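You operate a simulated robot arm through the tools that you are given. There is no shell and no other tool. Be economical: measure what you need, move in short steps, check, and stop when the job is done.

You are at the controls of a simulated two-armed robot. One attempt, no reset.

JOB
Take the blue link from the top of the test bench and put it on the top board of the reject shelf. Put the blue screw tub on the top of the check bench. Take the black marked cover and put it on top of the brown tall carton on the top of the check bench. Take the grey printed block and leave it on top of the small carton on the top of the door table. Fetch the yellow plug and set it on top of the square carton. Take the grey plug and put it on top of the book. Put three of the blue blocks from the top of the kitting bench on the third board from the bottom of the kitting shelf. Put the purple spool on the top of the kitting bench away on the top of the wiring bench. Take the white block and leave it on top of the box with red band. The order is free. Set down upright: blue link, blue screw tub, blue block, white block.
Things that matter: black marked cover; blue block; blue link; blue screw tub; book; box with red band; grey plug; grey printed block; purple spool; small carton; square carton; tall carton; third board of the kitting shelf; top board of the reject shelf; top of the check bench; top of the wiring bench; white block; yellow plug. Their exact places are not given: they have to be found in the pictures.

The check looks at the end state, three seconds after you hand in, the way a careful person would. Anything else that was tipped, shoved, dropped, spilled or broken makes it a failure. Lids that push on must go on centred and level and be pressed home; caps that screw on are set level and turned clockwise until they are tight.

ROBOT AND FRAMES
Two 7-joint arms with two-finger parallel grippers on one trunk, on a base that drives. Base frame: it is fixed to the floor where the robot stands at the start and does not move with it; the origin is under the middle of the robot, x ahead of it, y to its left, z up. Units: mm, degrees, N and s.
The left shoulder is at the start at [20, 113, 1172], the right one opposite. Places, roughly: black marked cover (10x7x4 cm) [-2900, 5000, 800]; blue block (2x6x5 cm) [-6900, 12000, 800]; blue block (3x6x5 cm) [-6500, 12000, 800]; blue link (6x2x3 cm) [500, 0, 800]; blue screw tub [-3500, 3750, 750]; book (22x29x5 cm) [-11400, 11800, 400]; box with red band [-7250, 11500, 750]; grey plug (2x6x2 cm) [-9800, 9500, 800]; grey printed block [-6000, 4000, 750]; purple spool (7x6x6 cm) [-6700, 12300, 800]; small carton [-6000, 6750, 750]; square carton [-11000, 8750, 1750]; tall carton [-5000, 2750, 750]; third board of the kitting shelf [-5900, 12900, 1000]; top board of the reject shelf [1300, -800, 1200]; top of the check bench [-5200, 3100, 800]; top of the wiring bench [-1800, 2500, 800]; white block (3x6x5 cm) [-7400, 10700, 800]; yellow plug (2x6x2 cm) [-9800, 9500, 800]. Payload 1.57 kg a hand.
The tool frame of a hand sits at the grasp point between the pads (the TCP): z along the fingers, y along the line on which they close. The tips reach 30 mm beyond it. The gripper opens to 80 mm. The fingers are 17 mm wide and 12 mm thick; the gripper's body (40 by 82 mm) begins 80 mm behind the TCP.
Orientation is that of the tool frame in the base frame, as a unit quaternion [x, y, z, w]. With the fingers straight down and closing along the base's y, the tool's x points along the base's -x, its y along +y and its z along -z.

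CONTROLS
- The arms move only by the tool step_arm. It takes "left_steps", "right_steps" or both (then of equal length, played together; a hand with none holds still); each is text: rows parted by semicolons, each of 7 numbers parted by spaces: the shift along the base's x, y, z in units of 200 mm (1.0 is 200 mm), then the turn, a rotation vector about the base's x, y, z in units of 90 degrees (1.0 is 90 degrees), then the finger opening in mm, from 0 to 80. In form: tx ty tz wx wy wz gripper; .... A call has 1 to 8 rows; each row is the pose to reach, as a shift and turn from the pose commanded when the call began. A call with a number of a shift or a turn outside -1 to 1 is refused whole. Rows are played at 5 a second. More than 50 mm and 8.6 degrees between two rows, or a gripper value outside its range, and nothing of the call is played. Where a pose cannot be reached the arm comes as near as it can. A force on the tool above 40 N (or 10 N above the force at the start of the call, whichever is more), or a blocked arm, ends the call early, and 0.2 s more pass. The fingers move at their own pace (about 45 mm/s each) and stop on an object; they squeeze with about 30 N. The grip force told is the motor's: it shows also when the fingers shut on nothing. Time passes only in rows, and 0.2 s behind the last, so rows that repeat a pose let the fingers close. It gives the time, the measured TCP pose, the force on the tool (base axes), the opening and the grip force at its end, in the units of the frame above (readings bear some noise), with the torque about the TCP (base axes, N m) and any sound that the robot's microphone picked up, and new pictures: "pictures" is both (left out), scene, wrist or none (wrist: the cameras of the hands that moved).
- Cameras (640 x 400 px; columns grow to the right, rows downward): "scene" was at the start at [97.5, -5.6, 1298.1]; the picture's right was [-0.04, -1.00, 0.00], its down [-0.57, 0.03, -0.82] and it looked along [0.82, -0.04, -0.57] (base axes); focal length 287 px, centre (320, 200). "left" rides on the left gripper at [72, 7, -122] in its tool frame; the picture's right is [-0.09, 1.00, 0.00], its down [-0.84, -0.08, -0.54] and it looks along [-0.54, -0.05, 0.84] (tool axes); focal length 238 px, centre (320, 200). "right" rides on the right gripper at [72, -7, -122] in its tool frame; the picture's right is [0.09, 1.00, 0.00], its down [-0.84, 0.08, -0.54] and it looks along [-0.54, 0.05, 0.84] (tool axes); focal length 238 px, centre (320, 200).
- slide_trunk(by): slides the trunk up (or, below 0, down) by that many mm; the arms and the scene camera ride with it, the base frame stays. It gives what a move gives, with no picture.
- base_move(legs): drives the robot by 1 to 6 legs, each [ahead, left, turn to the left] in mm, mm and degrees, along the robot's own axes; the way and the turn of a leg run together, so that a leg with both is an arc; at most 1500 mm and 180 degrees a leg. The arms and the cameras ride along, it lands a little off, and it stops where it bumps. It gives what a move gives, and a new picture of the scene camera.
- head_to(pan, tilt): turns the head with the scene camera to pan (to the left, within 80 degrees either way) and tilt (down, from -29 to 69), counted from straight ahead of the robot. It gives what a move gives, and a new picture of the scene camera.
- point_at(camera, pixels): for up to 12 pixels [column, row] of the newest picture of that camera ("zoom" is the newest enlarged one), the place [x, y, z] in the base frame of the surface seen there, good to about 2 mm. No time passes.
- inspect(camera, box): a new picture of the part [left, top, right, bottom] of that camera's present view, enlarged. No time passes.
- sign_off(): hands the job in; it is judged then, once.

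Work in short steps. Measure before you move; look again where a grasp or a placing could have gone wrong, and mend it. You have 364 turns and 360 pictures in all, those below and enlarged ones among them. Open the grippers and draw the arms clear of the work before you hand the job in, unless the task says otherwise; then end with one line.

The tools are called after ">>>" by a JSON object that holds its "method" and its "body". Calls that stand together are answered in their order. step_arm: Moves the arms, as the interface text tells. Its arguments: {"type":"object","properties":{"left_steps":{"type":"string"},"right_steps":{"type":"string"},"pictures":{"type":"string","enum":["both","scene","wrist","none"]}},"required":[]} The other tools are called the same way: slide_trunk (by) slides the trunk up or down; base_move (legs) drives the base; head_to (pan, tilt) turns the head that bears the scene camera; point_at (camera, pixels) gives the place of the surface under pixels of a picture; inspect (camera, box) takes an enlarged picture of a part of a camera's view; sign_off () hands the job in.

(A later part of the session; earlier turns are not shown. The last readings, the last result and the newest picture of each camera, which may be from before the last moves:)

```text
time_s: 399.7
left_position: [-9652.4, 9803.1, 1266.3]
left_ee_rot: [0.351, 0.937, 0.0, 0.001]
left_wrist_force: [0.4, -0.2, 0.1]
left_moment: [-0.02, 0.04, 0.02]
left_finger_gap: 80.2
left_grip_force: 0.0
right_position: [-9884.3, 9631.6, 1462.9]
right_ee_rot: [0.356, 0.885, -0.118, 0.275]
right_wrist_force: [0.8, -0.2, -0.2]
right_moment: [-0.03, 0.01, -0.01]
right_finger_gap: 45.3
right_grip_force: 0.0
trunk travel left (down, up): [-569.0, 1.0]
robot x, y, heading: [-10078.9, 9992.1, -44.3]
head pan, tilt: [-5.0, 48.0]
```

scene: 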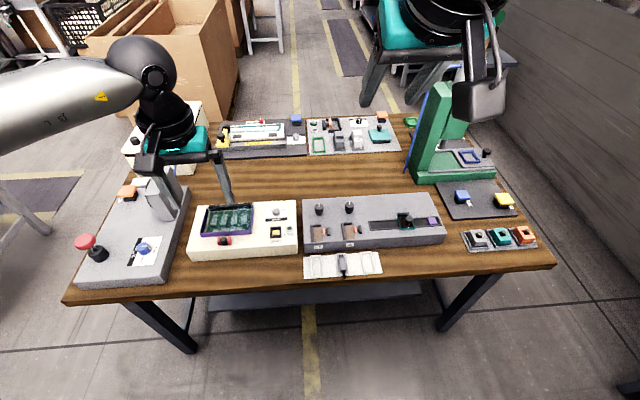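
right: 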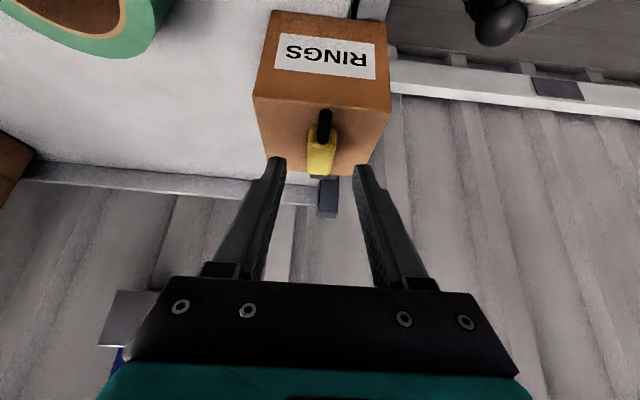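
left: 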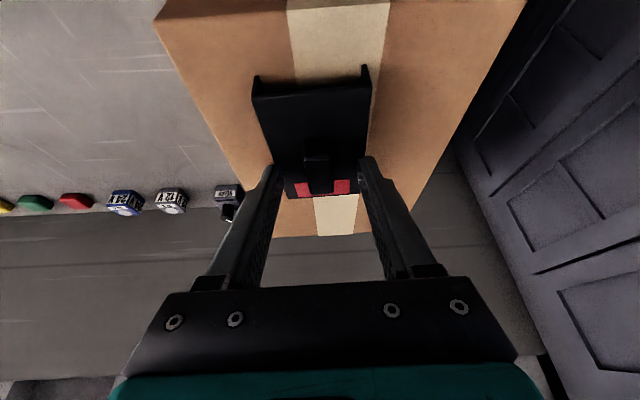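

Tilt the right hand to 60°, raise the left hand out of the way, then lower.

>>> {"method": "step_arm", "body": {"right_steps": "0.06 -0.06 -0.15 -0.05 -0.05 -0.005 45;0.12 -0.12 -0.3 -0.1 -0.1 -0.01 45;0.18 -0.18 -0.5 -0.15 -0.15 -0.015 45;0.24 -0.24 -0.7 -0.196 -0.196 -0.022 45;0.24 -0.24 -0.9 -0.196 -0.196 -0.022 45", "left_steps": "-0.05 0.05 0.15 0 0 0 80;-0.1 0.1 0.3 0 0 0 80;-0.15 0.15 0.5 0 0 0 80;-0.2 0.2 0.7 0 0 0 80;-0.25 0.25 0.85 0 0 0 80", "pictures": "none"}}

>>> {"method": "slide_trunk", "body": {"by": -300}}

>>> {"method": "step_arm", "body": {"right_steps": "0 0 0 0 0 0 45", "pictures": "both"}}

```text
time_s: 400.9
left_position: [-9697.5, 9859.5, 1434.4]
left_ee_rot: [0.35, 0.937, -0.002, 0.0]
left_wrist_force: [1.6, 1.7, -0.1]
left_moment: [-0.16, 0.08, -0.01]
left_finger_gap: 80.2
left_grip_force: 0.1
right_position: [-9816.7, 9598.9, 1296.5]
right_ee_rot: [0.341, 0.794, -0.184, 0.469]
right_wrist_force: [-7.5, -4.9, -7.2]
right_moment: [-0.26, -0.77, 0.7]
right_finger_gap: 44.9
right_grip_force: 0.2
trunk travel left (down, up): [-569.0, 1.0]
robot x, y, heading: [-10084.8, 9988.8, -44.4]
head pan, tilt: [-5.0, 48.0]
```

```text
time_s: 403.9
left_position: [-9702.5, 9852.8, 1135.8]
left_ee_rot: [0.35, 0.937, 0.001, 0.002]
left_wrist_force: [-0.4, 0.4, -0.3]
left_moment: [-0.02, 0.01, 0.0]
left_finger_gap: 79.9
left_grip_force: 0.0
right_position: [-9837.0, 9582.7, 985.2]
right_ee_rot: [0.341, 0.798, -0.202, 0.454]
right_wrist_force: [-0.2, 0.8, 0.3]
right_moment: [-0.03, -0.03, 0.01]
right_finger_gap: 45.2
right_grip_force: 0.2
trunk travel left (down, up): [-269.0, 301.0]
robot x, y, heading: [-10088.4, 9985.8, -44.4]
head pan, tilt: [-5.0, 48.0]
```

```text
time_s: 404.3
left_position: [-9702.2, 9853.4, 1135.1]
left_ee_rot: [0.35, 0.937, 0.001, 0.001]
left_wrist_force: [0.2, -0.2, 0.4]
left_moment: [-0.01, 0.01, 0.01]
left_finger_gap: 80.1
left_grip_force: 0.1
right_position: [-9836.9, 9582.3, 984.1]
right_ee_rot: [0.34, 0.798, -0.201, 0.455]
right_wrist_force: [0.5, -0.4, 0.2]
right_moment: [0.01, 0.02, 0.02]
right_finger_gap: 45.2
right_grip_force: 0.1
trunk travel left (down, up): [-269.0, 301.0]
robot x, y, heading: [-10084.0, 9990.3, -44.5]
head pan, tilt: [-5.0, 48.0]
```

scene: 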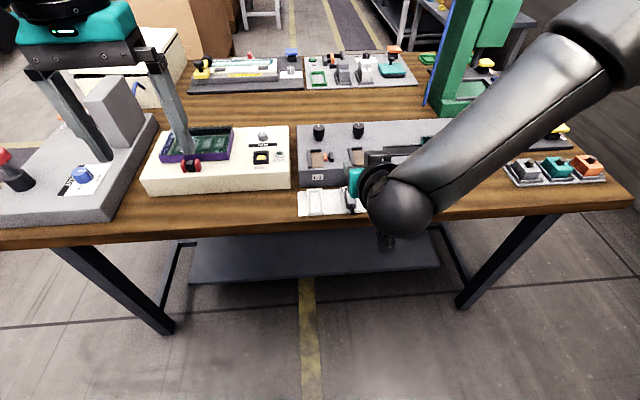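
right: 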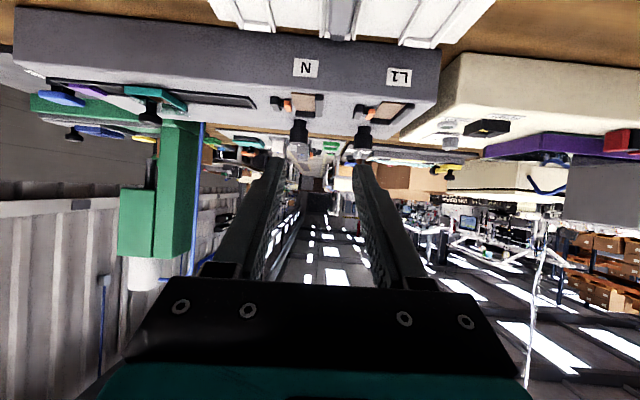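

Tool is at 60° and yaw 43.5°, matching the plug. Lower to z 880 behind the plug and look.

>>> {"method": "step_arm", "body": {"right_steps": "0 0 -0.2 0 0 0 45;0 0 -0.4 0 0 0 45;0 0 -0.52 0 0 0 45", "pictures": "wrist"}}

>>> {"method": "inspect", "body": {"camera": "right", "box": [240, 0, 440, 180]}}

```text
time_s: 405.1
left_position: [-9702.1, 9854.2, 1134.9]
left_ee_rot: [0.35, 0.937, 0.0, 0.001]
left_wrist_force: [0.8, -0.4, -0.1]
left_moment: [0.02, 0.01, -0.03]
left_finger_gap: 80.2
left_grip_force: 0.0
right_position: [-9802.7, 9603.5, 908.1]
right_ee_rot: [0.346, 0.798, -0.208, 0.447]
right_wrist_force: [0.0, 0.3, 0.0]
right_moment: [-0.01, 0.01, 0.02]
right_finger_gap: 44.6
right_grip_force: 0.1
right hand out of reach, approached as far as the arm can: row 1, 2, 3
trunk travel left (down, up): [-269.0, 301.0]
robot x, y, heading: [-10082.7, 9988.8, -44.3]
head pan, tilt: [-5.0, 48.0]
```

right: 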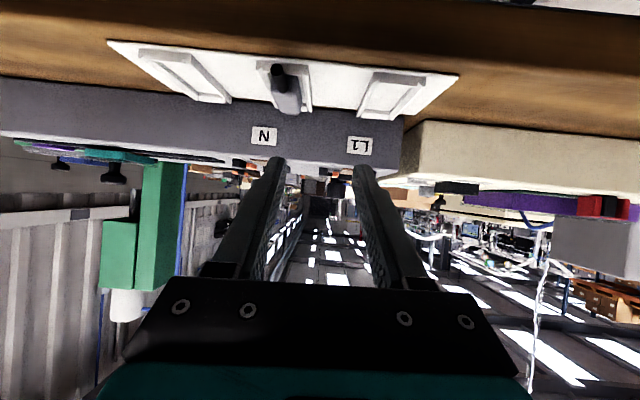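

```text
2.22 times, centred on (340, 90) of right
```

zoom: 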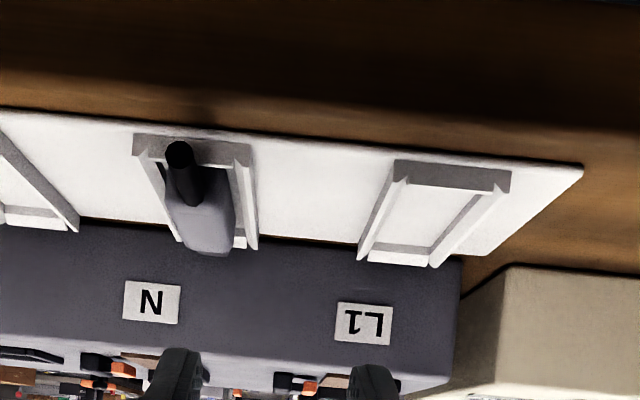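

The folded arm limits the 60° pose; I need more extension. Raise, back the base 150 mm and reach farther forward.

>>> {"method": "step_arm", "body": {"right_steps": "-0.05 -0.03 0.2 0 0 0 45;-0.1 -0.06 0.4 0 0 0 45", "pictures": "none"}}

>>> {"method": "base_move", "body": {"legs": [[-160, 0, 0]]}}

>>> {"method": "step_arm", "body": {"right_steps": "0.13 -0.13 0 0 0 0 45;0.26 -0.26 0 0 0 0 45;0.39 -0.39 -0.05 0 0 0 45;0.52 -0.52 -0.1 0 0 0 45", "pictures": "none"}}

```text
time_s: 405.7
left_position: [-9702.5, 9853.8, 1135.8]
left_ee_rot: [0.351, 0.936, 0.001, 0.002]
left_wrist_force: [-0.4, 1.2, 0.5]
left_moment: [-0.01, 0.0, 0.03]
left_finger_gap: 80.1
left_grip_force: 0.1
right_position: [-9824.8, 9594.8, 988.5]
right_ee_rot: [0.341, 0.799, -0.201, 0.453]
right_wrist_force: [-0.2, 1.1, -0.2]
right_moment: [0.04, -0.03, 0.01]
right_finger_gap: 45.0
right_grip_force: 0.1
trunk travel left (down, up): [-269.0, 301.0]
robot x, y, heading: [-10081.2, 9990.6, -44.0]
head pan, tilt: [-5.0, 48.0]
```

```text
time_s: 407.1
left_position: [-9818.3, 9965.0, 1135.4]
left_ee_rot: [0.352, 0.936, 0.0, 0.002]
left_wrist_force: [-0.2, -0.1, 0.2]
left_moment: [0.0, 0.02, 0.03]
left_finger_gap: 80.0
left_grip_force: 0.1
right_position: [-9940.3, 9706.7, 988.8]
right_ee_rot: [0.342, 0.797, -0.203, 0.454]
right_wrist_force: [0.1, 1.4, -0.3]
right_moment: [0.01, 0.0, 0.01]
right_finger_gap: 45.1
right_grip_force: 0.0
trunk travel left (down, up): [-269.0, 301.0]
robot x, y, heading: [-10200.1, 10102.1, -44.6]
head pan, tilt: [-5.0, 48.0]
```

scene: 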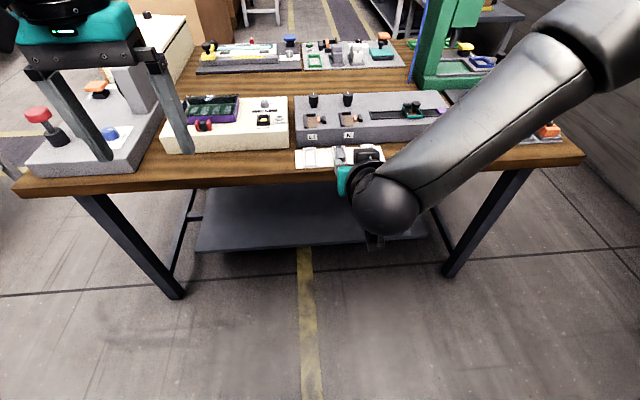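

```text
time_s: 408.1
left_position: [-9815.0, 9965.3, 1134.2]
left_ee_rot: [0.352, 0.936, 0.0, 0.0]
left_wrist_force: [0.3, -0.4, 1.0]
left_moment: [0.0, -0.02, 0.02]
left_finger_gap: 79.9
left_grip_force: 0.1
right_position: [-9834.6, 9601.1, 967.1]
right_ee_rot: [0.342, 0.798, -0.203, 0.453]
right_wrist_force: [0.4, -1.1, 0.0]
right_moment: [-0.03, 0.0, 0.0]
right_finger_gap: 44.7
right_grip_force: 0.0
trunk travel left (down, up): [-269.0, 301.0]
robot x, y, heading: [-10198.7, 10105.2, -44.6]
head pan, tilt: [-5.0, 48.0]
```

Now lower to z 880.

>>> {"method": "step_arm", "body": {"right_steps": "0.03 -0.1 -0.15 0 0 0 45;0.06 -0.15 -0.3 0 0 0 45;0.08 -0.18 -0.43 0 0 0 45", "pictures": "wrist"}}

>>> {"method": "inspect", "body": {"camera": "right", "box": [240, 0, 440, 180]}}

```text
time_s: 408.9
left_position: [-9816.3, 9965.6, 1135.6]
left_ee_rot: [0.351, 0.936, 0.001, 0.001]
left_wrist_force: [-0.2, 0.2, -1.1]
left_moment: [0.01, -0.04, -0.03]
left_finger_gap: 79.8
left_grip_force: 0.1
right_position: [-9821.1, 9565.7, 884.5]
right_ee_rot: [0.342, 0.797, -0.203, 0.454]
right_wrist_force: [-0.1, -0.7, -0.5]
right_moment: [0.01, 0.0, 0.02]
right_finger_gap: 45.0
right_grip_force: 0.0
trunk travel left (down, up): [-269.0, 301.0]
robot x, y, heading: [-10198.8, 10100.6, -44.7]
head pan, tilt: [-5.0, 48.0]
```

right: 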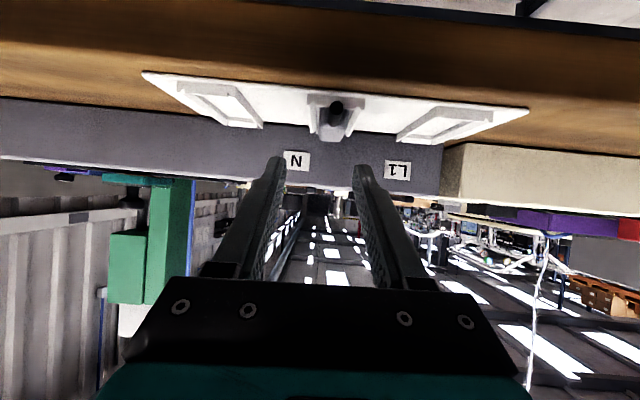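

```text
2.22 times, centred on (340, 90) of right
```

zoom: 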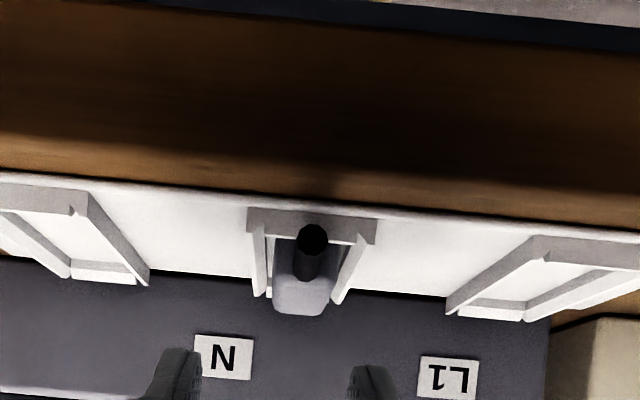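

>>> {"method": "point_at", "body": {"camera": "zoom", "pixels": [[300, 300], [280, 290], [330, 290], [303, 310], [310, 262], [258, 260], [355, 260]]}}

```text
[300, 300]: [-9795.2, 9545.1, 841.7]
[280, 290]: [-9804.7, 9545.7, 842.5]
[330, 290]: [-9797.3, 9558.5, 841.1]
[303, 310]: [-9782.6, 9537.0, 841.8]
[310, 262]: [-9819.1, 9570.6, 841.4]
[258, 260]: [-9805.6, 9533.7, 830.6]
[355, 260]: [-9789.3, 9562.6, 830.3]
```

Shift 16 forward, 4 left, and go down to z 856.

>>> {"method": "step_arm", "body": {"right_steps": "0.036 -0.02 -0.02 0 0 0.01 45;0.072 -0.04 -0.07 0 0 0.015 45;0.072 -0.04 -0.142 0 0 0.015 45;0.072 -0.04 -0.142 0 0 0.015 45", "pictures": "none"}}

>>> {"method": "inspect", "body": {"camera": "right", "box": [240, 80, 400, 200]}}

```text
time_s: 409.9
left_position: [-9816.8, 9964.5, 1135.4]
left_ee_rot: [0.352, 0.936, 0.0, 0.001]
left_wrist_force: [0.6, -0.6, -0.2]
left_moment: [-0.02, -0.02, -0.04]
left_finger_gap: 79.9
left_grip_force: 0.1
right_position: [-9806.4, 9557.5, 854.6]
right_ee_rot: [0.333, 0.801, -0.198, 0.456]
right_wrist_force: [0.0, 0.4, -0.1]
right_moment: [0.0, -0.01, -0.01]
right_finger_gap: 44.9
right_grip_force: 0.0
trunk travel left (down, up): [-269.0, 301.0]
robot x, y, heading: [-10193.7, 10106.8, -44.7]
head pan, tilt: [-5.0, 48.0]
```

```text
3.33 times, centred on (320, 140) of right
```

zoom: 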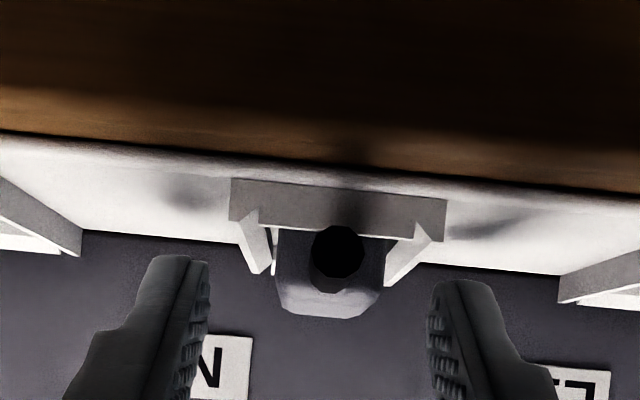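

>>> {"method": "step_arm", "body": {"right_steps": "0 0 0.006 0 0 0 45;0 0 0.006 0 0 0 25;0 0 0.006 0 0 0 8;0 0 0.006 0 0 0 8;0 0 0.006 0 0 0 8", "pictures": "none"}}

>>> {"method": "step_arm", "body": {"right_steps": "0 0 0.1 0 0 0 8;0 0 0.3 0 0 0 8;0 0 0.5 0 0 0 8;-0.1 0.1 0.7 0 0 0 8", "pictures": "wrist"}}

```text
time_s: 411.1
left_position: [-9816.4, 9965.1, 1135.3]
left_ee_rot: [0.352, 0.936, 0.001, 0.002]
left_wrist_force: [-0.8, 0.8, 0.2]
left_moment: [0.0, -0.04, -0.04]
left_finger_gap: 80.1
left_grip_force: 0.2
right_position: [-9806.4, 9558.1, 855.4]
right_ee_rot: [0.332, 0.802, -0.197, 0.456]
right_wrist_force: [0.1, -0.4, 0.3]
right_moment: [-0.01, -0.03, 0.05]
right_finger_gap: 18.3
right_grip_force: 30.0
trunk travel left (down, up): [-269.0, 301.0]
robot x, y, heading: [-10197.4, 10102.8, -44.9]
head pan, tilt: [-5.0, 48.0]
```

```text
time_s: 412.1
left_position: [-9817.8, 9965.6, 1136.3]
left_ee_rot: [0.352, 0.936, 0.0, 0.002]
left_wrist_force: [0.1, -0.8, -0.7]
left_moment: [-0.03, -0.03, -0.02]
left_finger_gap: 80.3
left_grip_force: 0.1
right_position: [-9828.2, 9576.9, 994.4]
right_ee_rot: [0.332, 0.801, -0.197, 0.456]
right_wrist_force: [-0.1, -0.9, -0.3]
right_moment: [0.05, -0.01, 0.0]
right_finger_gap: 18.5
right_grip_force: 30.6
trunk travel left (down, up): [-269.0, 301.0]
robot x, y, heading: [-10197.8, 10103.3, -44.3]
head pan, tilt: [-5.0, 48.0]
```

right: 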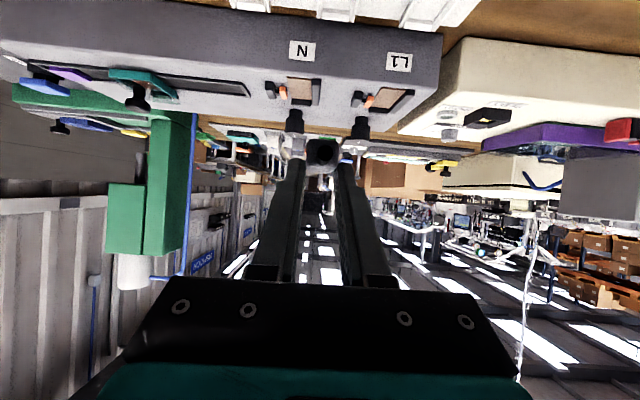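

Grey plug held. Raise trunk, shift clear of the stand and turn round toward the rack.

>>> {"method": "slide_trunk", "body": {"by": 280}}

>>> {"method": "base_move", "body": {"legs": [[0, -450, 0], [0, 0, -90], [0, 0, -90], [700, 0, 0]]}}

>>> {"method": "head_to", "body": {"pan": -25, "tilt": 40}}

```text
time_s: 414.9
left_position: [-9817.0, 9964.5, 1414.7]
left_ee_rot: [0.351, 0.936, 0.001, 0.001]
left_wrist_force: [0.3, 0.0, -0.1]
left_moment: [0.01, 0.01, 0.0]
left_finger_gap: 80.2
left_grip_force: 0.1
right_position: [-9826.8, 9577.2, 1274.4]
right_ee_rot: [0.333, 0.801, -0.198, 0.456]
right_wrist_force: [-0.3, 0.2, -0.4]
right_moment: [0.02, -0.01, -0.02]
right_finger_gap: 18.4
right_grip_force: 29.9
trunk travel left (down, up): [-549.0, 21.0]
robot x, y, heading: [-10198.9, 10104.7, -44.6]
head pan, tilt: [-5.0, 48.0]
```

```text
time_s: 428.8
left_position: [-11401.7, 10411.0, 1416.3]
left_ee_rot: [0.937, -0.349, -0.001, 0.0]
left_wrist_force: [-0.4, -0.2, 0.5]
left_moment: [0.03, -0.01, 0.0]
left_finger_gap: 80.3
left_grip_force: 0.1
right_position: [-11394.6, 10798.2, 1274.6]
right_ee_rot: [0.802, -0.331, -0.456, -0.197]
right_wrist_force: [0.2, 0.7, 0.2]
right_moment: [0.01, -0.01, -0.01]
right_finger_gap: 18.6
right_grip_force: 30.1
trunk travel left (down, up): [-549.0, 21.0]
robot x, y, heading: [-11023.0, 10275.5, 135.6]
head pan, tilt: [-5.0, 48.0]
```

scene: 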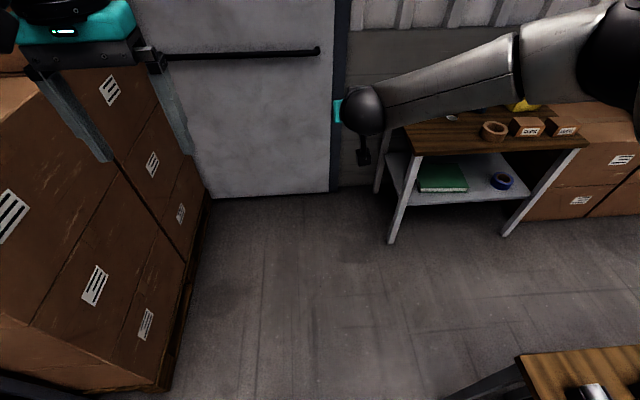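

```text
time_s: 429.6
left_position: [-11401.3, 10410.2, 1415.0]
left_ee_rot: [0.937, -0.348, -0.001, 0.001]
left_wrist_force: [-0.9, 1.0, -0.3]
left_moment: [0.01, 0.0, 0.0]
left_finger_gap: 80.0
left_grip_force: 0.1
right_position: [-11393.6, 10798.7, 1275.2]
right_ee_rot: [0.802, -0.33, -0.457, -0.196]
right_wrist_force: [-0.1, 0.4, -0.6]
right_moment: [0.0, -0.03, -0.01]
right_finger_gap: 18.3
right_grip_force: 29.7
trunk travel left (down, up): [-549.0, 21.0]
robot x, y, heading: [-11018.1, 10274.4, 135.8]
head pan, tilt: [-25.0, 40.0]
```

scene: 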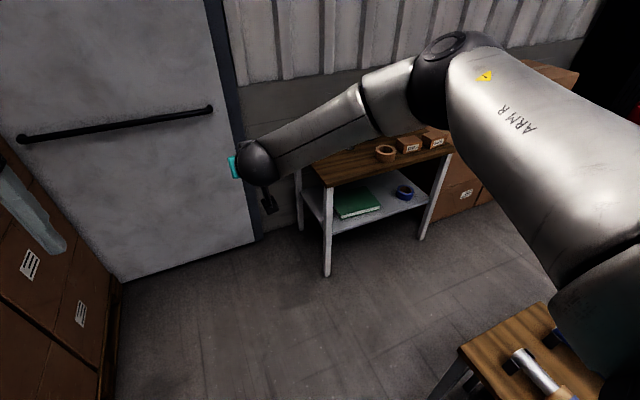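

>>> {"method": "point_at", "body": {"camera": "scene", "pixels": [[463, 352], [545, 305], [358, 203], [336, 216], [381, 207], [341, 194], [369, 191], [330, 265], [422, 238], [320, 175], [450, 150], [310, 215]]}}

>>> {"method": "inspect", "body": {"camera": "scene", "box": [280, 120, 480, 280]}}

```text
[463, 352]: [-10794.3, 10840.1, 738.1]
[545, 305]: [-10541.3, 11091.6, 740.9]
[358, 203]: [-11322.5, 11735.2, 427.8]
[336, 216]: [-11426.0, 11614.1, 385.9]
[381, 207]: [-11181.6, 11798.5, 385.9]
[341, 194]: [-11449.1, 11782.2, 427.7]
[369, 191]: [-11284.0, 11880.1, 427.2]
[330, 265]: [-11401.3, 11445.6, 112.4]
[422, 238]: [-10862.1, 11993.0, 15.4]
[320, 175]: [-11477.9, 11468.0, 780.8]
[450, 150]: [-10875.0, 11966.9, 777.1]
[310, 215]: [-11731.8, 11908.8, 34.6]
```

```text
2.50 times, centred on (380, 200) of scene
```

zoom: 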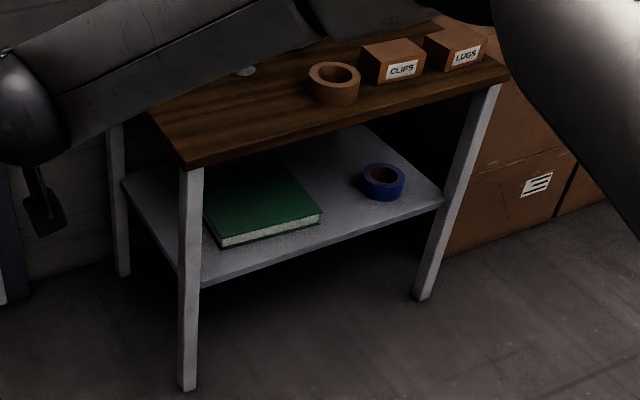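

Book top z 428; stand's far edge x−y≈−21634. Drive forward and right in front of the rack, then retract the hand to just outside the rack front.

>>> {"method": "point_at", "body": {"camera": "zoom", "pixels": [[215, 238], [318, 209], [287, 168], [210, 205], [265, 205], [260, 150]]}}

>>> {"method": "base_move", "body": {"legs": [[0, 0, -0.8], [525, 0, 0], [0, -703, 0]]}}

>>> {"method": "head_to", "body": {"pan": 5, "tilt": 60}}

```text
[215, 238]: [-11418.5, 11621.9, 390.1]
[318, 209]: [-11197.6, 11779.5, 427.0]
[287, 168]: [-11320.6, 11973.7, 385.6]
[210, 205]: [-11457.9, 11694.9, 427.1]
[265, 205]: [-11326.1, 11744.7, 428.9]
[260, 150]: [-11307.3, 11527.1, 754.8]
```

```text
time_s: 436.5
left_position: [-11267.1, 11303.4, 1415.2]
left_ee_rot: [0.934, -0.358, -0.001, 0.0]
left_wrist_force: [1.0, -0.3, -0.2]
left_moment: [0.02, 0.02, -0.02]
left_finger_gap: 80.1
left_grip_force: 0.1
right_position: [-11250.5, 11689.4, 1274.5]
right_ee_rot: [0.799, -0.338, -0.455, -0.201]
right_wrist_force: [0.0, 0.3, 0.2]
right_moment: [-0.01, -0.02, 0.01]
right_finger_gap: 18.5
right_grip_force: 29.7
trunk travel left (down, up): [-549.0, 21.0]
robot x, y, heading: [-10884.1, 11157.1, 134.8]
head pan, tilt: [-25.0, 40.0]
```

scene: 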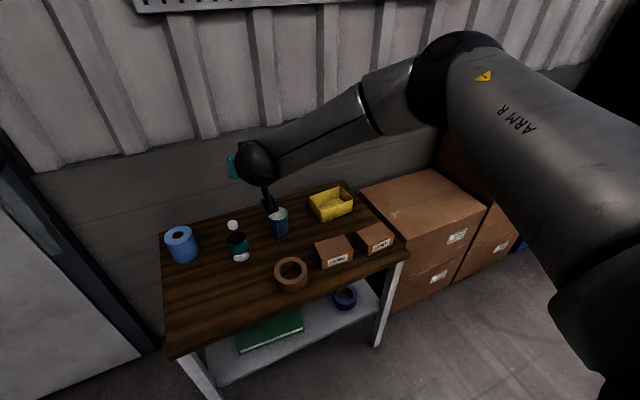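

```text
time_s: 437.5
left_position: [-11267.4, 11301.0, 1416.5]
left_ee_rot: [0.934, -0.358, -0.001, 0.001]
left_wrist_force: [0.3, 0.4, -0.1]
left_moment: [0.02, -0.01, -0.03]
left_finger_gap: 80.0
left_grip_force: 0.1
right_position: [-11252.7, 11688.6, 1275.0]
right_ee_rot: [0.799, -0.338, -0.455, -0.201]
right_wrist_force: [0.1, 0.6, -1.0]
right_moment: [0.0, -0.01, -0.01]
right_finger_gap: 18.6
right_grip_force: 30.1
trunk travel left (down, up): [-549.0, 21.0]
robot x, y, heading: [-10886.6, 11161.7, 134.9]
head pan, tilt: [5.0, 60.0]
```

scene: 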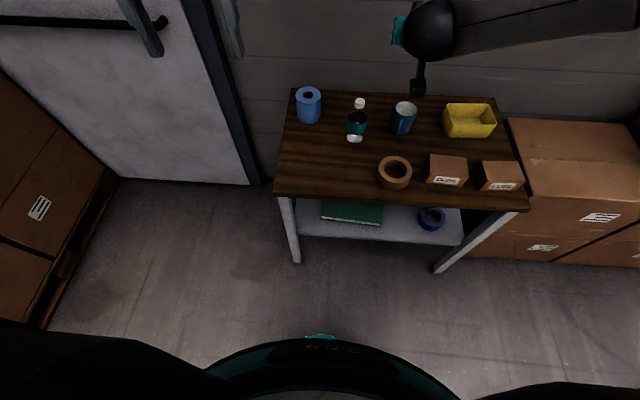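

Retract the right hand, raise the left one, and back the base 60 mm before lowering.

>>> {"method": "step_arm", "body": {"right_steps": "0.1 -0.1 0 0 0 0 8;0.2 -0.2 0 0 0 0 8;0.3 -0.3 0 0 0 0 8;0.4 -0.4 0 0 0 0 8;0.5 -0.5 0 0 0 0 8", "left_steps": "0.05 -0.05 0.15 0 0 0 80;0.1 -0.1 0.3 0 0 0 80;0.15 -0.15 0.5 0 0 0 80;0.2 -0.2 0.7 0 0 0 80;0.2 -0.2 0.9 0 0 0 80", "pictures": "none"}}

>>> {"method": "base_move", "body": {"legs": [[-60, 0, 0]]}}

>>> {"method": "slide_trunk", "body": {"by": -480}}

```text
time_s: 438.7
left_position: [-11225.8, 11260.1, 1593.9]
left_ee_rot: [0.934, -0.358, -0.001, 0.0]
left_wrist_force: [-0.7, -0.4, 0.2]
left_moment: [0.02, 0.0, -0.02]
left_finger_gap: 79.7
left_grip_force: 0.1
right_position: [-11149.9, 11587.8, 1273.6]
right_ee_rot: [0.799, -0.337, -0.455, -0.2]
right_wrist_force: [-0.1, -0.8, 0.5]
right_moment: [0.0, -0.05, -0.01]
right_finger_gap: 18.6
right_grip_force: 29.8
trunk travel left (down, up): [-549.0, 21.0]
robot x, y, heading: [-10887.3, 11161.9, 134.8]
head pan, tilt: [5.0, 60.0]
```

```text
time_s: 439.6
left_position: [-11184.7, 11219.2, 1594.1]
left_ee_rot: [0.934, -0.358, -0.002, -0.001]
left_wrist_force: [-0.2, 0.0, 0.1]
left_moment: [0.06, 0.01, 0.01]
left_finger_gap: 79.8
left_grip_force: 0.0
right_position: [-11109.7, 11547.0, 1274.6]
right_ee_rot: [0.799, -0.338, -0.455, -0.2]
right_wrist_force: [0.1, 0.5, -0.2]
right_moment: [-0.01, 0.02, 0.0]
right_finger_gap: 18.7
right_grip_force: 29.8
trunk travel left (down, up): [-549.0, 21.0]
robot x, y, heading: [-10850.4, 11113.4, 135.0]
head pan, tilt: [5.0, 60.0]
```

scene: 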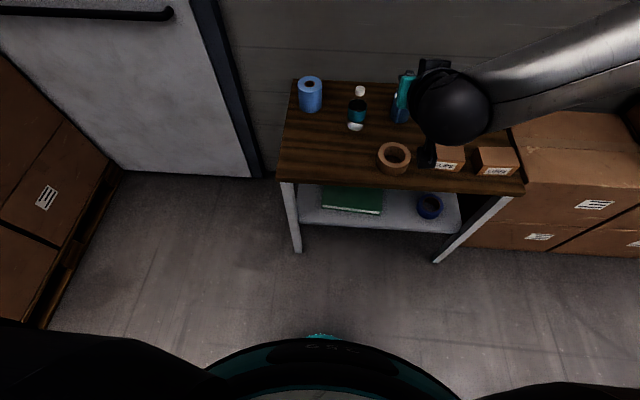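

```text
refused: -480 is not a number from -400 to 400
```

>>> {"method": "point_at", "body": {"camera": "scene", "pixels": [[440, 95], [500, 100], [560, 60], [620, 40], [630, 90], [560, 150]]}}

>>> {"method": "head_to", "body": {"pan": -35, "tilt": 40}}

```text
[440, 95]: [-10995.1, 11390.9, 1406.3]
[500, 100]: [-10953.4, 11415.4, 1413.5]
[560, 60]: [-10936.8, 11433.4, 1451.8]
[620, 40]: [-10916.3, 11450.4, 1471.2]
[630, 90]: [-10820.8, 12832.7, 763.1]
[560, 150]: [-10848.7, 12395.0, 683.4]
```

```text
time_s: 440.7
left_position: [-11184.7, 11220.1, 1594.3]
left_ee_rot: [0.933, -0.359, -0.002, -0.001]
left_wrist_force: [-0.3, -0.2, -0.1]
left_moment: [0.02, 0.02, -0.03]
left_finger_gap: 80.2
left_grip_force: 0.1
right_position: [-11108.6, 11547.7, 1274.1]
right_ee_rot: [0.799, -0.338, -0.455, -0.201]
right_wrist_force: [-0.6, 0.6, -0.1]
right_moment: [0.01, 0.0, 0.0]
right_finger_gap: 18.7
right_grip_force: 29.8
trunk travel left (down, up): [-549.0, 21.0]
robot x, y, heading: [-10844.0, 11116.1, 134.7]
head pan, tilt: [-35.0, 40.0]
```

scene: 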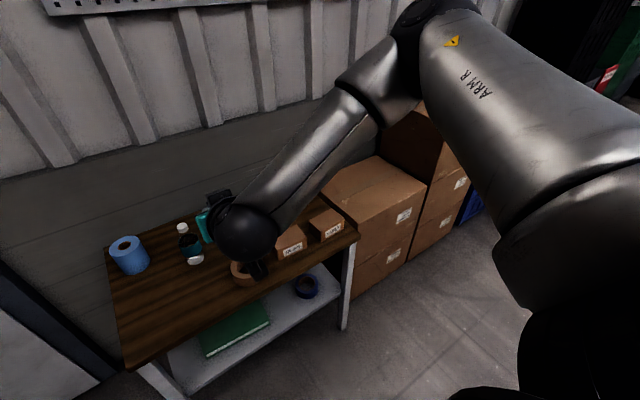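

The arm stays in front of the rack. Lower the trunk in two goes.

>>> {"method": "slide_trunk", "body": {"by": -380}}

>>> {"method": "slide_trunk", "body": {"by": -130}}

>>> {"method": "step_arm", "body": {"right_steps": "0 0 -0.2 0 0 0 8;0 0 -0.4 0 0 0 8;0 0 -0.6 0 0 0 8;0 0 -0.8 0 0 0 8;0 0 -0.98 0 0 0 8", "pictures": "scene"}}

```text
time_s: 444.4
left_position: [-11186.0, 11220.9, 1214.2]
left_ee_rot: [0.934, -0.358, -0.001, 0.0]
left_wrist_force: [0.0, 0.3, -0.5]
left_moment: [0.0, 0.03, -0.05]
left_finger_gap: 80.2
left_grip_force: 0.1
right_position: [-11110.0, 11547.3, 893.9]
right_ee_rot: [0.8, -0.338, -0.454, -0.2]
right_wrist_force: [0.1, -0.1, -0.7]
right_moment: [-0.03, 0.01, -0.01]
right_finger_gap: 18.6
right_grip_force: 30.1
trunk travel left (down, up): [-169.0, 401.0]
robot x, y, heading: [-10843.0, 11117.0, 134.6]
head pan, tilt: [-35.0, 40.0]
```

```text
time_s: 446.0
left_position: [-11185.4, 11219.4, 1083.8]
left_ee_rot: [0.934, -0.358, -0.001, 0.0]
left_wrist_force: [0.1, 0.8, 0.2]
left_moment: [0.0, 0.0, 0.02]
left_finger_gap: 80.1
left_grip_force: 0.0
right_position: [-11109.5, 11548.2, 763.7]
right_ee_rot: [0.799, -0.337, -0.456, -0.2]
right_wrist_force: [-0.4, 0.1, -1.1]
right_moment: [0.0, -0.01, -0.01]
right_finger_gap: 18.4
right_grip_force: 30.3
trunk travel left (down, up): [-39.0, 531.0]
robot x, y, heading: [-10846.4, 11116.6, 134.8]
head pan, tilt: [-35.0, 40.0]
```

```text
time_s: 447.2
left_position: [-11185.6, 11221.0, 1084.0]
left_ee_rot: [0.934, -0.358, -0.001, 0.001]
left_wrist_force: [0.4, -0.1, 0.4]
left_moment: [-0.03, -0.01, 0.01]
left_finger_gap: 80.0
left_grip_force: 0.0
right_position: [-11168.4, 11521.8, 598.8]
right_ee_rot: [0.802, -0.351, -0.435, -0.212]
right_wrist_force: [0.1, -0.9, -0.7]
right_moment: [-0.02, 0.01, 0.01]
right_finger_gap: 18.6
right_grip_force: 30.5
right hand out of reach, approached as far as the arm can: row 1, 2, 3, 4, 5
trunk travel left (down, up): [-39.0, 531.0]
robot x, y, heading: [-10845.8, 11117.7, 134.6]
head pan, tilt: [-35.0, 40.0]
```

scene: 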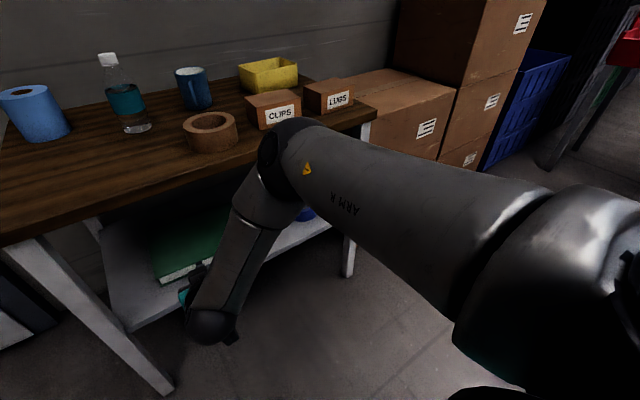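

The folded arm cannot take the tilt so low; it needs extension (~600 mm ahead). Raise the trunk and restore the arm, then approach the book diagonally from the left of the stand.

>>> {"method": "slide_trunk", "body": {"by": 400}}

>>> {"method": "step_arm", "body": {"right_steps": "0 0 0.2 0 0 0 8;0 0 0.4 0 0 0 8;0 0 0.6 0 0 0 8", "pictures": "scene"}}

```text
time_s: 451.0
left_position: [-11186.1, 11220.6, 1484.5]
left_ee_rot: [0.933, -0.359, -0.001, 0.0]
left_wrist_force: [0.4, -0.5, -0.8]
left_moment: [-0.03, -0.01, -0.01]
left_finger_gap: 79.8
left_grip_force: 0.1
right_position: [-11169.2, 11520.5, 999.4]
right_ee_rot: [0.802, -0.351, -0.435, -0.212]
right_wrist_force: [-1.2, 0.1, -0.3]
right_moment: [-0.02, -0.01, -0.01]
right_finger_gap: 18.9
right_grip_force: 30.4
trunk travel left (down, up): [-439.0, 131.0]
robot x, y, heading: [-10843.9, 11116.7, 134.6]
head pan, tilt: [-35.0, 40.0]
```

```text
time_s: 451.8
left_position: [-11185.4, 11218.7, 1484.2]
left_ee_rot: [0.934, -0.358, -0.002, 0.001]
left_wrist_force: [0.2, -0.2, -0.4]
left_moment: [0.01, 0.01, 0.02]
left_finger_gap: 80.1
left_grip_force: 0.1
right_position: [-11169.4, 11518.5, 1118.7]
right_ee_rot: [0.802, -0.35, -0.435, -0.212]
right_wrist_force: [0.6, 0.5, -0.3]
right_moment: [-0.01, -0.01, 0.01]
right_finger_gap: 18.3
right_grip_force: 29.5
trunk travel left (down, up): [-439.0, 131.0]
robot x, y, heading: [-10843.0, 11112.4, 134.9]
head pan, tilt: [-35.0, 40.0]
```

scene: 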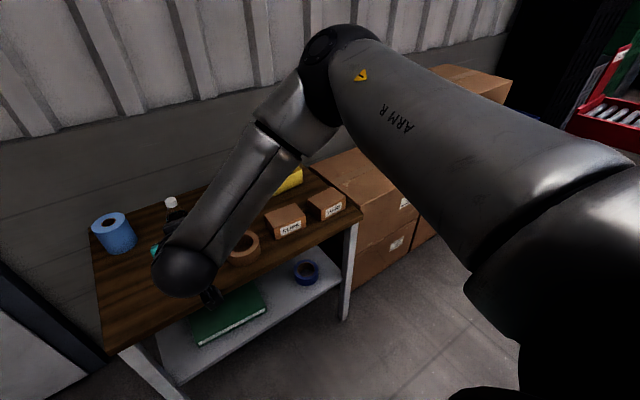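

>>> {"method": "base_move", "body": {"legs": [[0, 320, 0], [-20, 0, -17]]}}

>>> {"method": "head_to", "body": {"pan": -15, "tilt": 50}}

```text
time_s: 454.9
left_position: [-11360.5, 11074.5, 1483.9]
left_ee_rot: [0.867, -0.499, -0.002, 0.001]
left_wrist_force: [-1.3, 0.5, 0.0]
left_moment: [0.02, 0.0, 0.02]
left_finger_gap: 80.2
left_grip_force: 0.1
right_position: [-11253.7, 11355.0, 1119.4]
right_ee_rot: [0.738, -0.471, -0.396, -0.276]
right_wrist_force: [-0.3, -0.9, -1.6]
right_moment: [-0.01, 0.01, 0.02]
right_finger_gap: 18.4
right_grip_force: 30.0
trunk travel left (down, up): [-439.0, 131.0]
robot x, y, heading: [-11064.7, 10872.5, 116.7]
head pan, tilt: [-35.0, 40.0]
```

scene: 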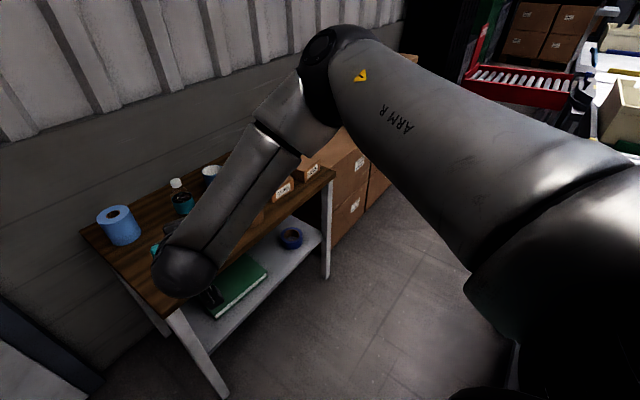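

```text
time_s: 455.8
left_position: [-11358.7, 11074.7, 1484.5]
left_ee_rot: [0.867, -0.498, -0.001, -0.001]
left_wrist_force: [-0.2, 0.0, 0.7]
left_moment: [-0.01, 0.03, -0.01]
left_finger_gap: 80.3
left_grip_force: 0.1
right_position: [-11252.8, 11354.7, 1119.3]
right_ee_rot: [0.738, -0.47, -0.398, -0.276]
right_wrist_force: [-0.4, -0.5, -0.4]
right_moment: [-0.01, -0.01, 0.01]
right_finger_gap: 18.6
right_grip_force: 30.0
trunk travel left (down, up): [-439.0, 131.0]
robot x, y, heading: [-11067.8, 10873.3, 117.0]
head pan, tilt: [-15.0, 50.0]
```

scene: 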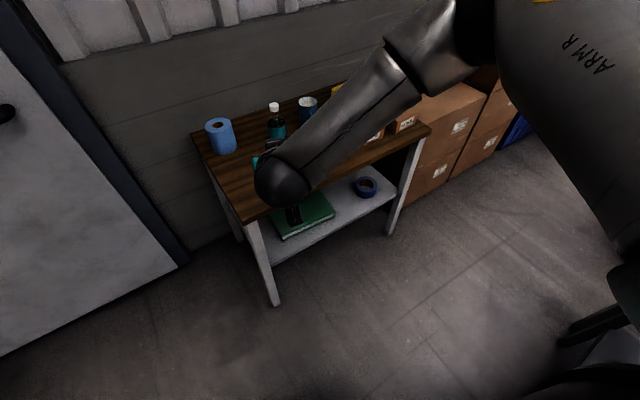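

Extend 60 forward and 79 to the right, then lower the trunk.

>>> {"method": "step_arm", "body": {"right_steps": "0.06 0.1 0 0 0 0 8;0.12 0.2 0 0 0 0 8;0.18 0.32 0 0 0 0 8;0.248 0.43 0 0 0 0 8", "pictures": "none"}}

>>> {"method": "slide_trunk", "body": {"by": -400}}

>>> {"method": "step_arm", "body": {"right_steps": "0 0 -0.1 0 0 0 8;0 0 -0.2 0 0 0 8", "pictures": "scene"}}

```text
time_s: 456.8
left_position: [-11358.9, 11074.7, 1484.9]
left_ee_rot: [0.867, -0.498, -0.002, 0.001]
left_wrist_force: [-1.0, -0.1, -0.7]
left_moment: [-0.02, -0.02, -0.01]
left_finger_gap: 79.9
left_grip_force: 0.1
right_position: [-11201.5, 11440.7, 1120.7]
right_ee_rot: [0.738, -0.47, -0.397, -0.276]
right_wrist_force: [0.1, -0.2, 0.5]
right_moment: [-0.02, 0.03, 0.03]
right_finger_gap: 18.4
right_grip_force: 30.2
trunk travel left (down, up): [-439.0, 131.0]
robot x, y, heading: [-11065.6, 10874.4, 116.9]
head pan, tilt: [-15.0, 50.0]
```

```text
time_s: 460.6
left_position: [-11358.8, 11074.7, 1084.3]
left_ee_rot: [0.867, -0.498, 0.0, 0.0]
left_wrist_force: [0.3, 0.1, 0.2]
left_moment: [-0.02, -0.01, 0.02]
left_finger_gap: 79.8
left_grip_force: 0.0
right_position: [-11202.4, 11440.7, 719.8]
right_ee_rot: [0.738, -0.471, -0.396, -0.277]
right_wrist_force: [0.0, 0.6, 0.2]
right_moment: [0.01, -0.02, 0.0]
right_finger_gap: 18.9
right_grip_force: 30.1
trunk travel left (down, up): [-39.0, 531.0]
robot x, y, heading: [-11066.7, 10869.7, 116.8]
head pan, tilt: [-15.0, 50.0]
```

```text
time_s: 461.2
left_position: [-11360.2, 11075.0, 1084.8]
left_ee_rot: [0.867, -0.499, -0.001, 0.0]
left_wrist_force: [0.7, -0.2, -0.1]
left_moment: [0.02, 0.03, 0.01]
left_finger_gap: 80.0
left_grip_force: 0.0
right_position: [-11205.6, 11442.4, 681.4]
right_ee_rot: [0.738, -0.474, -0.392, -0.277]
right_wrist_force: [0.2, -0.3, -1.3]
right_moment: [0.01, 0.01, -0.01]
right_finger_gap: 18.7
right_grip_force: 30.2
trunk travel left (down, up): [-39.0, 531.0]
robot x, y, heading: [-11067.6, 10874.0, 116.9]
head pan, tilt: [-15.0, 50.0]
```

scene: 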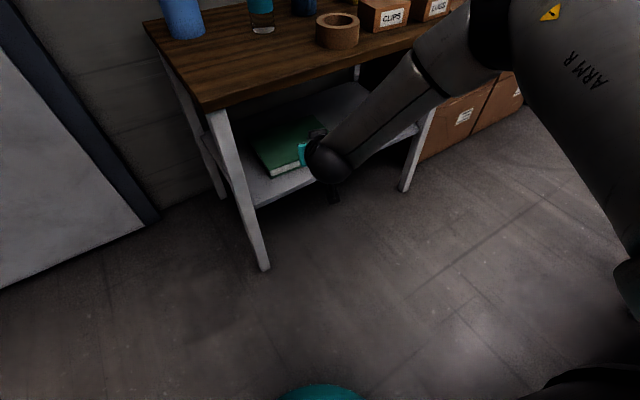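

>>> {"method": "slide_trunk", "body": {"by": -38}}

>>> {"method": "step_arm", "body": {"right_steps": "-0.005 0.01 -0.2 0 0 0 8;-0.01 0.02 -0.4 0 0 0 8;-0.01 0.03 -0.6 0 0 0 8;-0.015 0.04 -0.8 0 0 0 8", "pictures": "none"}}

```text
time_s: 462.0
left_position: [-11359.1, 11074.4, 1046.0]
left_ee_rot: [0.867, -0.498, -0.001, -0.001]
left_wrist_force: [-0.1, 0.9, 0.0]
left_moment: [-0.03, 0.01, -0.01]
left_finger_gap: 80.1
left_grip_force: 0.2
right_position: [-11205.6, 11441.7, 642.4]
right_ee_rot: [0.738, -0.472, -0.393, -0.278]
right_wrist_force: [-0.4, 0.3, -0.5]
right_moment: [-0.03, -0.01, -0.03]
right_finger_gap: 18.6
right_grip_force: 29.5
trunk travel left (down, up): [-1.0, 569.0]
robot x, y, heading: [-11066.0, 10870.7, 116.8]
head pan, tilt: [-15.0, 50.0]
```

```text
time_s: 463.0
left_position: [-11360.7, 11075.2, 1046.0]
left_ee_rot: [0.867, -0.498, 0.0, -0.001]
left_wrist_force: [0.0, 0.8, -0.3]
left_moment: [-0.02, 0.0, 0.0]
left_finger_gap: 80.1
left_grip_force: 0.0
right_position: [-11247.1, 11462.3, 499.7]
right_ee_rot: [0.739, -0.479, -0.382, -0.28]
right_wrist_force: [-0.2, 0.7, 0.2]
right_moment: [-0.14, -0.06, 0.05]
right_finger_gap: 19.0
right_grip_force: 29.7
right hand out of reach, approached as far as the arm can: row 1, 2, 3, 4
trunk travel left (down, up): [-1.0, 569.0]
robot x, y, heading: [-11066.4, 10871.0, 116.8]
head pan, tilt: [-15.0, 50.0]
```

>>> {"method": "step_arm", "body": {"right_steps": "-0.02 0.04 -0.1 0 0 0 8;-0.03 0.07 -0.2 0 0 0 8", "pictures": "both"}}

```text
time_s: 463.6
left_position: [-11360.7, 11075.8, 1046.8]
left_ee_rot: [0.866, -0.499, 0.0, 0.0]
left_wrist_force: [0.5, 0.7, -0.4]
left_moment: [0.02, -0.01, -0.01]
left_finger_gap: 80.1
left_grip_force: 0.2
right_position: [-11248.1, 11470.8, 467.6]
right_ee_rot: [0.739, -0.473, -0.392, -0.278]
right_wrist_force: [0.6, 0.1, 0.3]
right_moment: [0.0, -0.01, -0.01]
right_finger_gap: 18.5
right_grip_force: 30.3
right hand out of reach, approached as far as the arm can: row 1, 2
trunk travel left (down, up): [-1.0, 569.0]
robot x, y, heading: [-11069.1, 10871.4, 116.9]
head pan, tilt: [-15.0, 50.0]
```

scene: 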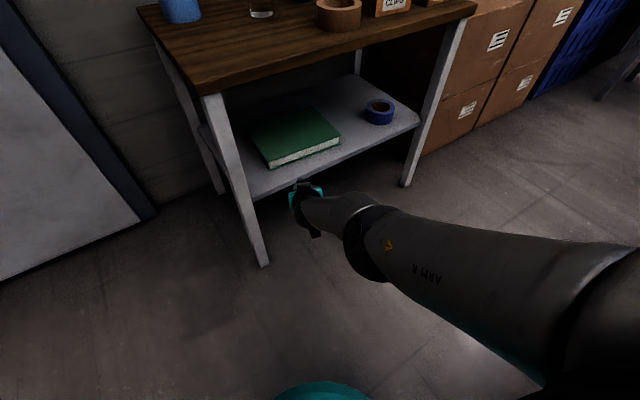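
right: 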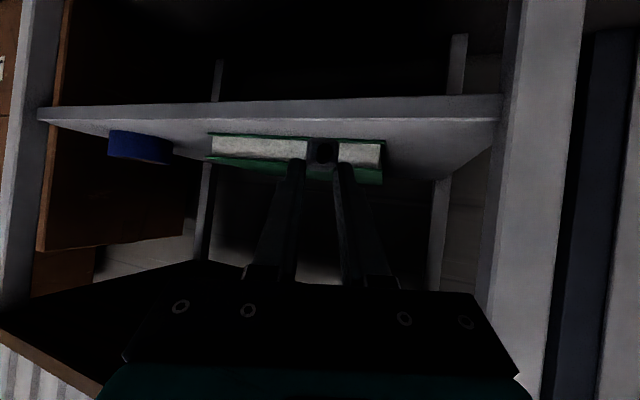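

The arm now lies low and straight. Raise 8 mm and drive in along the heading by 250 mm, watching.

>>> {"method": "step_arm", "body": {"right_steps": "0 0 0.04 0 0 0 8", "pictures": "none"}}

>>> {"method": "base_move", "body": {"legs": [[170, 0, 0]]}}

>>> {"method": "inspect", "body": {"camera": "right", "box": [160, 50, 480, 250]}}

```text
time_s: 464.0
left_position: [-11360.5, 11074.3, 1045.4]
left_ee_rot: [0.867, -0.498, 0.0, 0.0]
left_wrist_force: [0.3, -0.3, 0.7]
left_moment: [0.01, -0.01, -0.03]
left_finger_gap: 80.1
left_grip_force: 0.0
right_position: [-11249.9, 11472.8, 474.0]
right_ee_rot: [0.739, -0.473, -0.392, -0.278]
right_wrist_force: [-0.1, 0.2, -0.1]
right_moment: [-0.02, -0.01, -0.01]
right_finger_gap: 18.5
right_grip_force: 29.9
right hand out of reach, approached as far as the arm can: row 1
trunk travel left (down, up): [-1.0, 569.0]
robot x, y, heading: [-11066.1, 10874.3, 116.9]
head pan, tilt: [-15.0, 50.0]
```

```text
time_s: 465.5
left_position: [-11435.6, 11225.2, 1046.9]
left_ee_rot: [0.867, -0.499, -0.001, -0.001]
left_wrist_force: [-1.1, -0.4, 0.7]
left_moment: [0.05, -0.01, -0.01]
left_finger_gap: 79.9
left_grip_force: 0.1
right_position: [-11327.2, 11623.8, 474.8]
right_ee_rot: [0.739, -0.473, -0.392, -0.278]
right_wrist_force: [-0.8, -1.1, -0.2]
right_moment: [-0.01, -0.01, -0.01]
right_finger_gap: 18.5
right_grip_force: 30.1
trunk travel left (down, up): [-1.0, 569.0]
robot x, y, heading: [-11146.8, 11024.2, 116.9]
head pan, tilt: [-15.0, 50.0]
```

scene: 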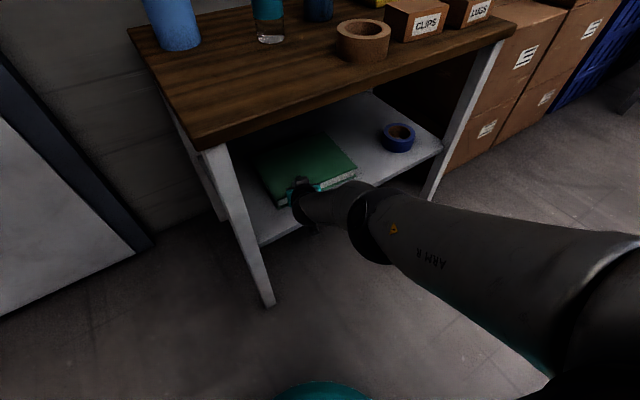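

```text
2.00 times, centred on (320, 150) of right
```

zoom: 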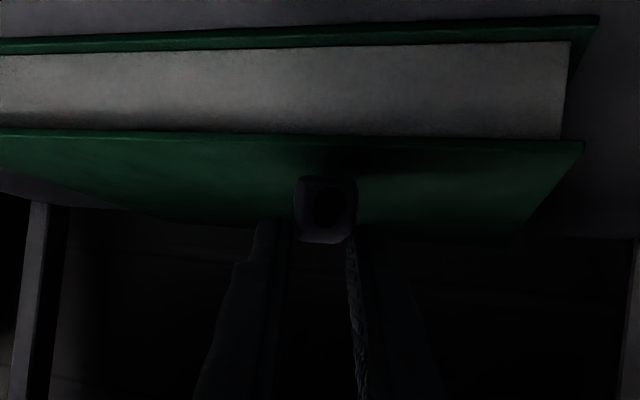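

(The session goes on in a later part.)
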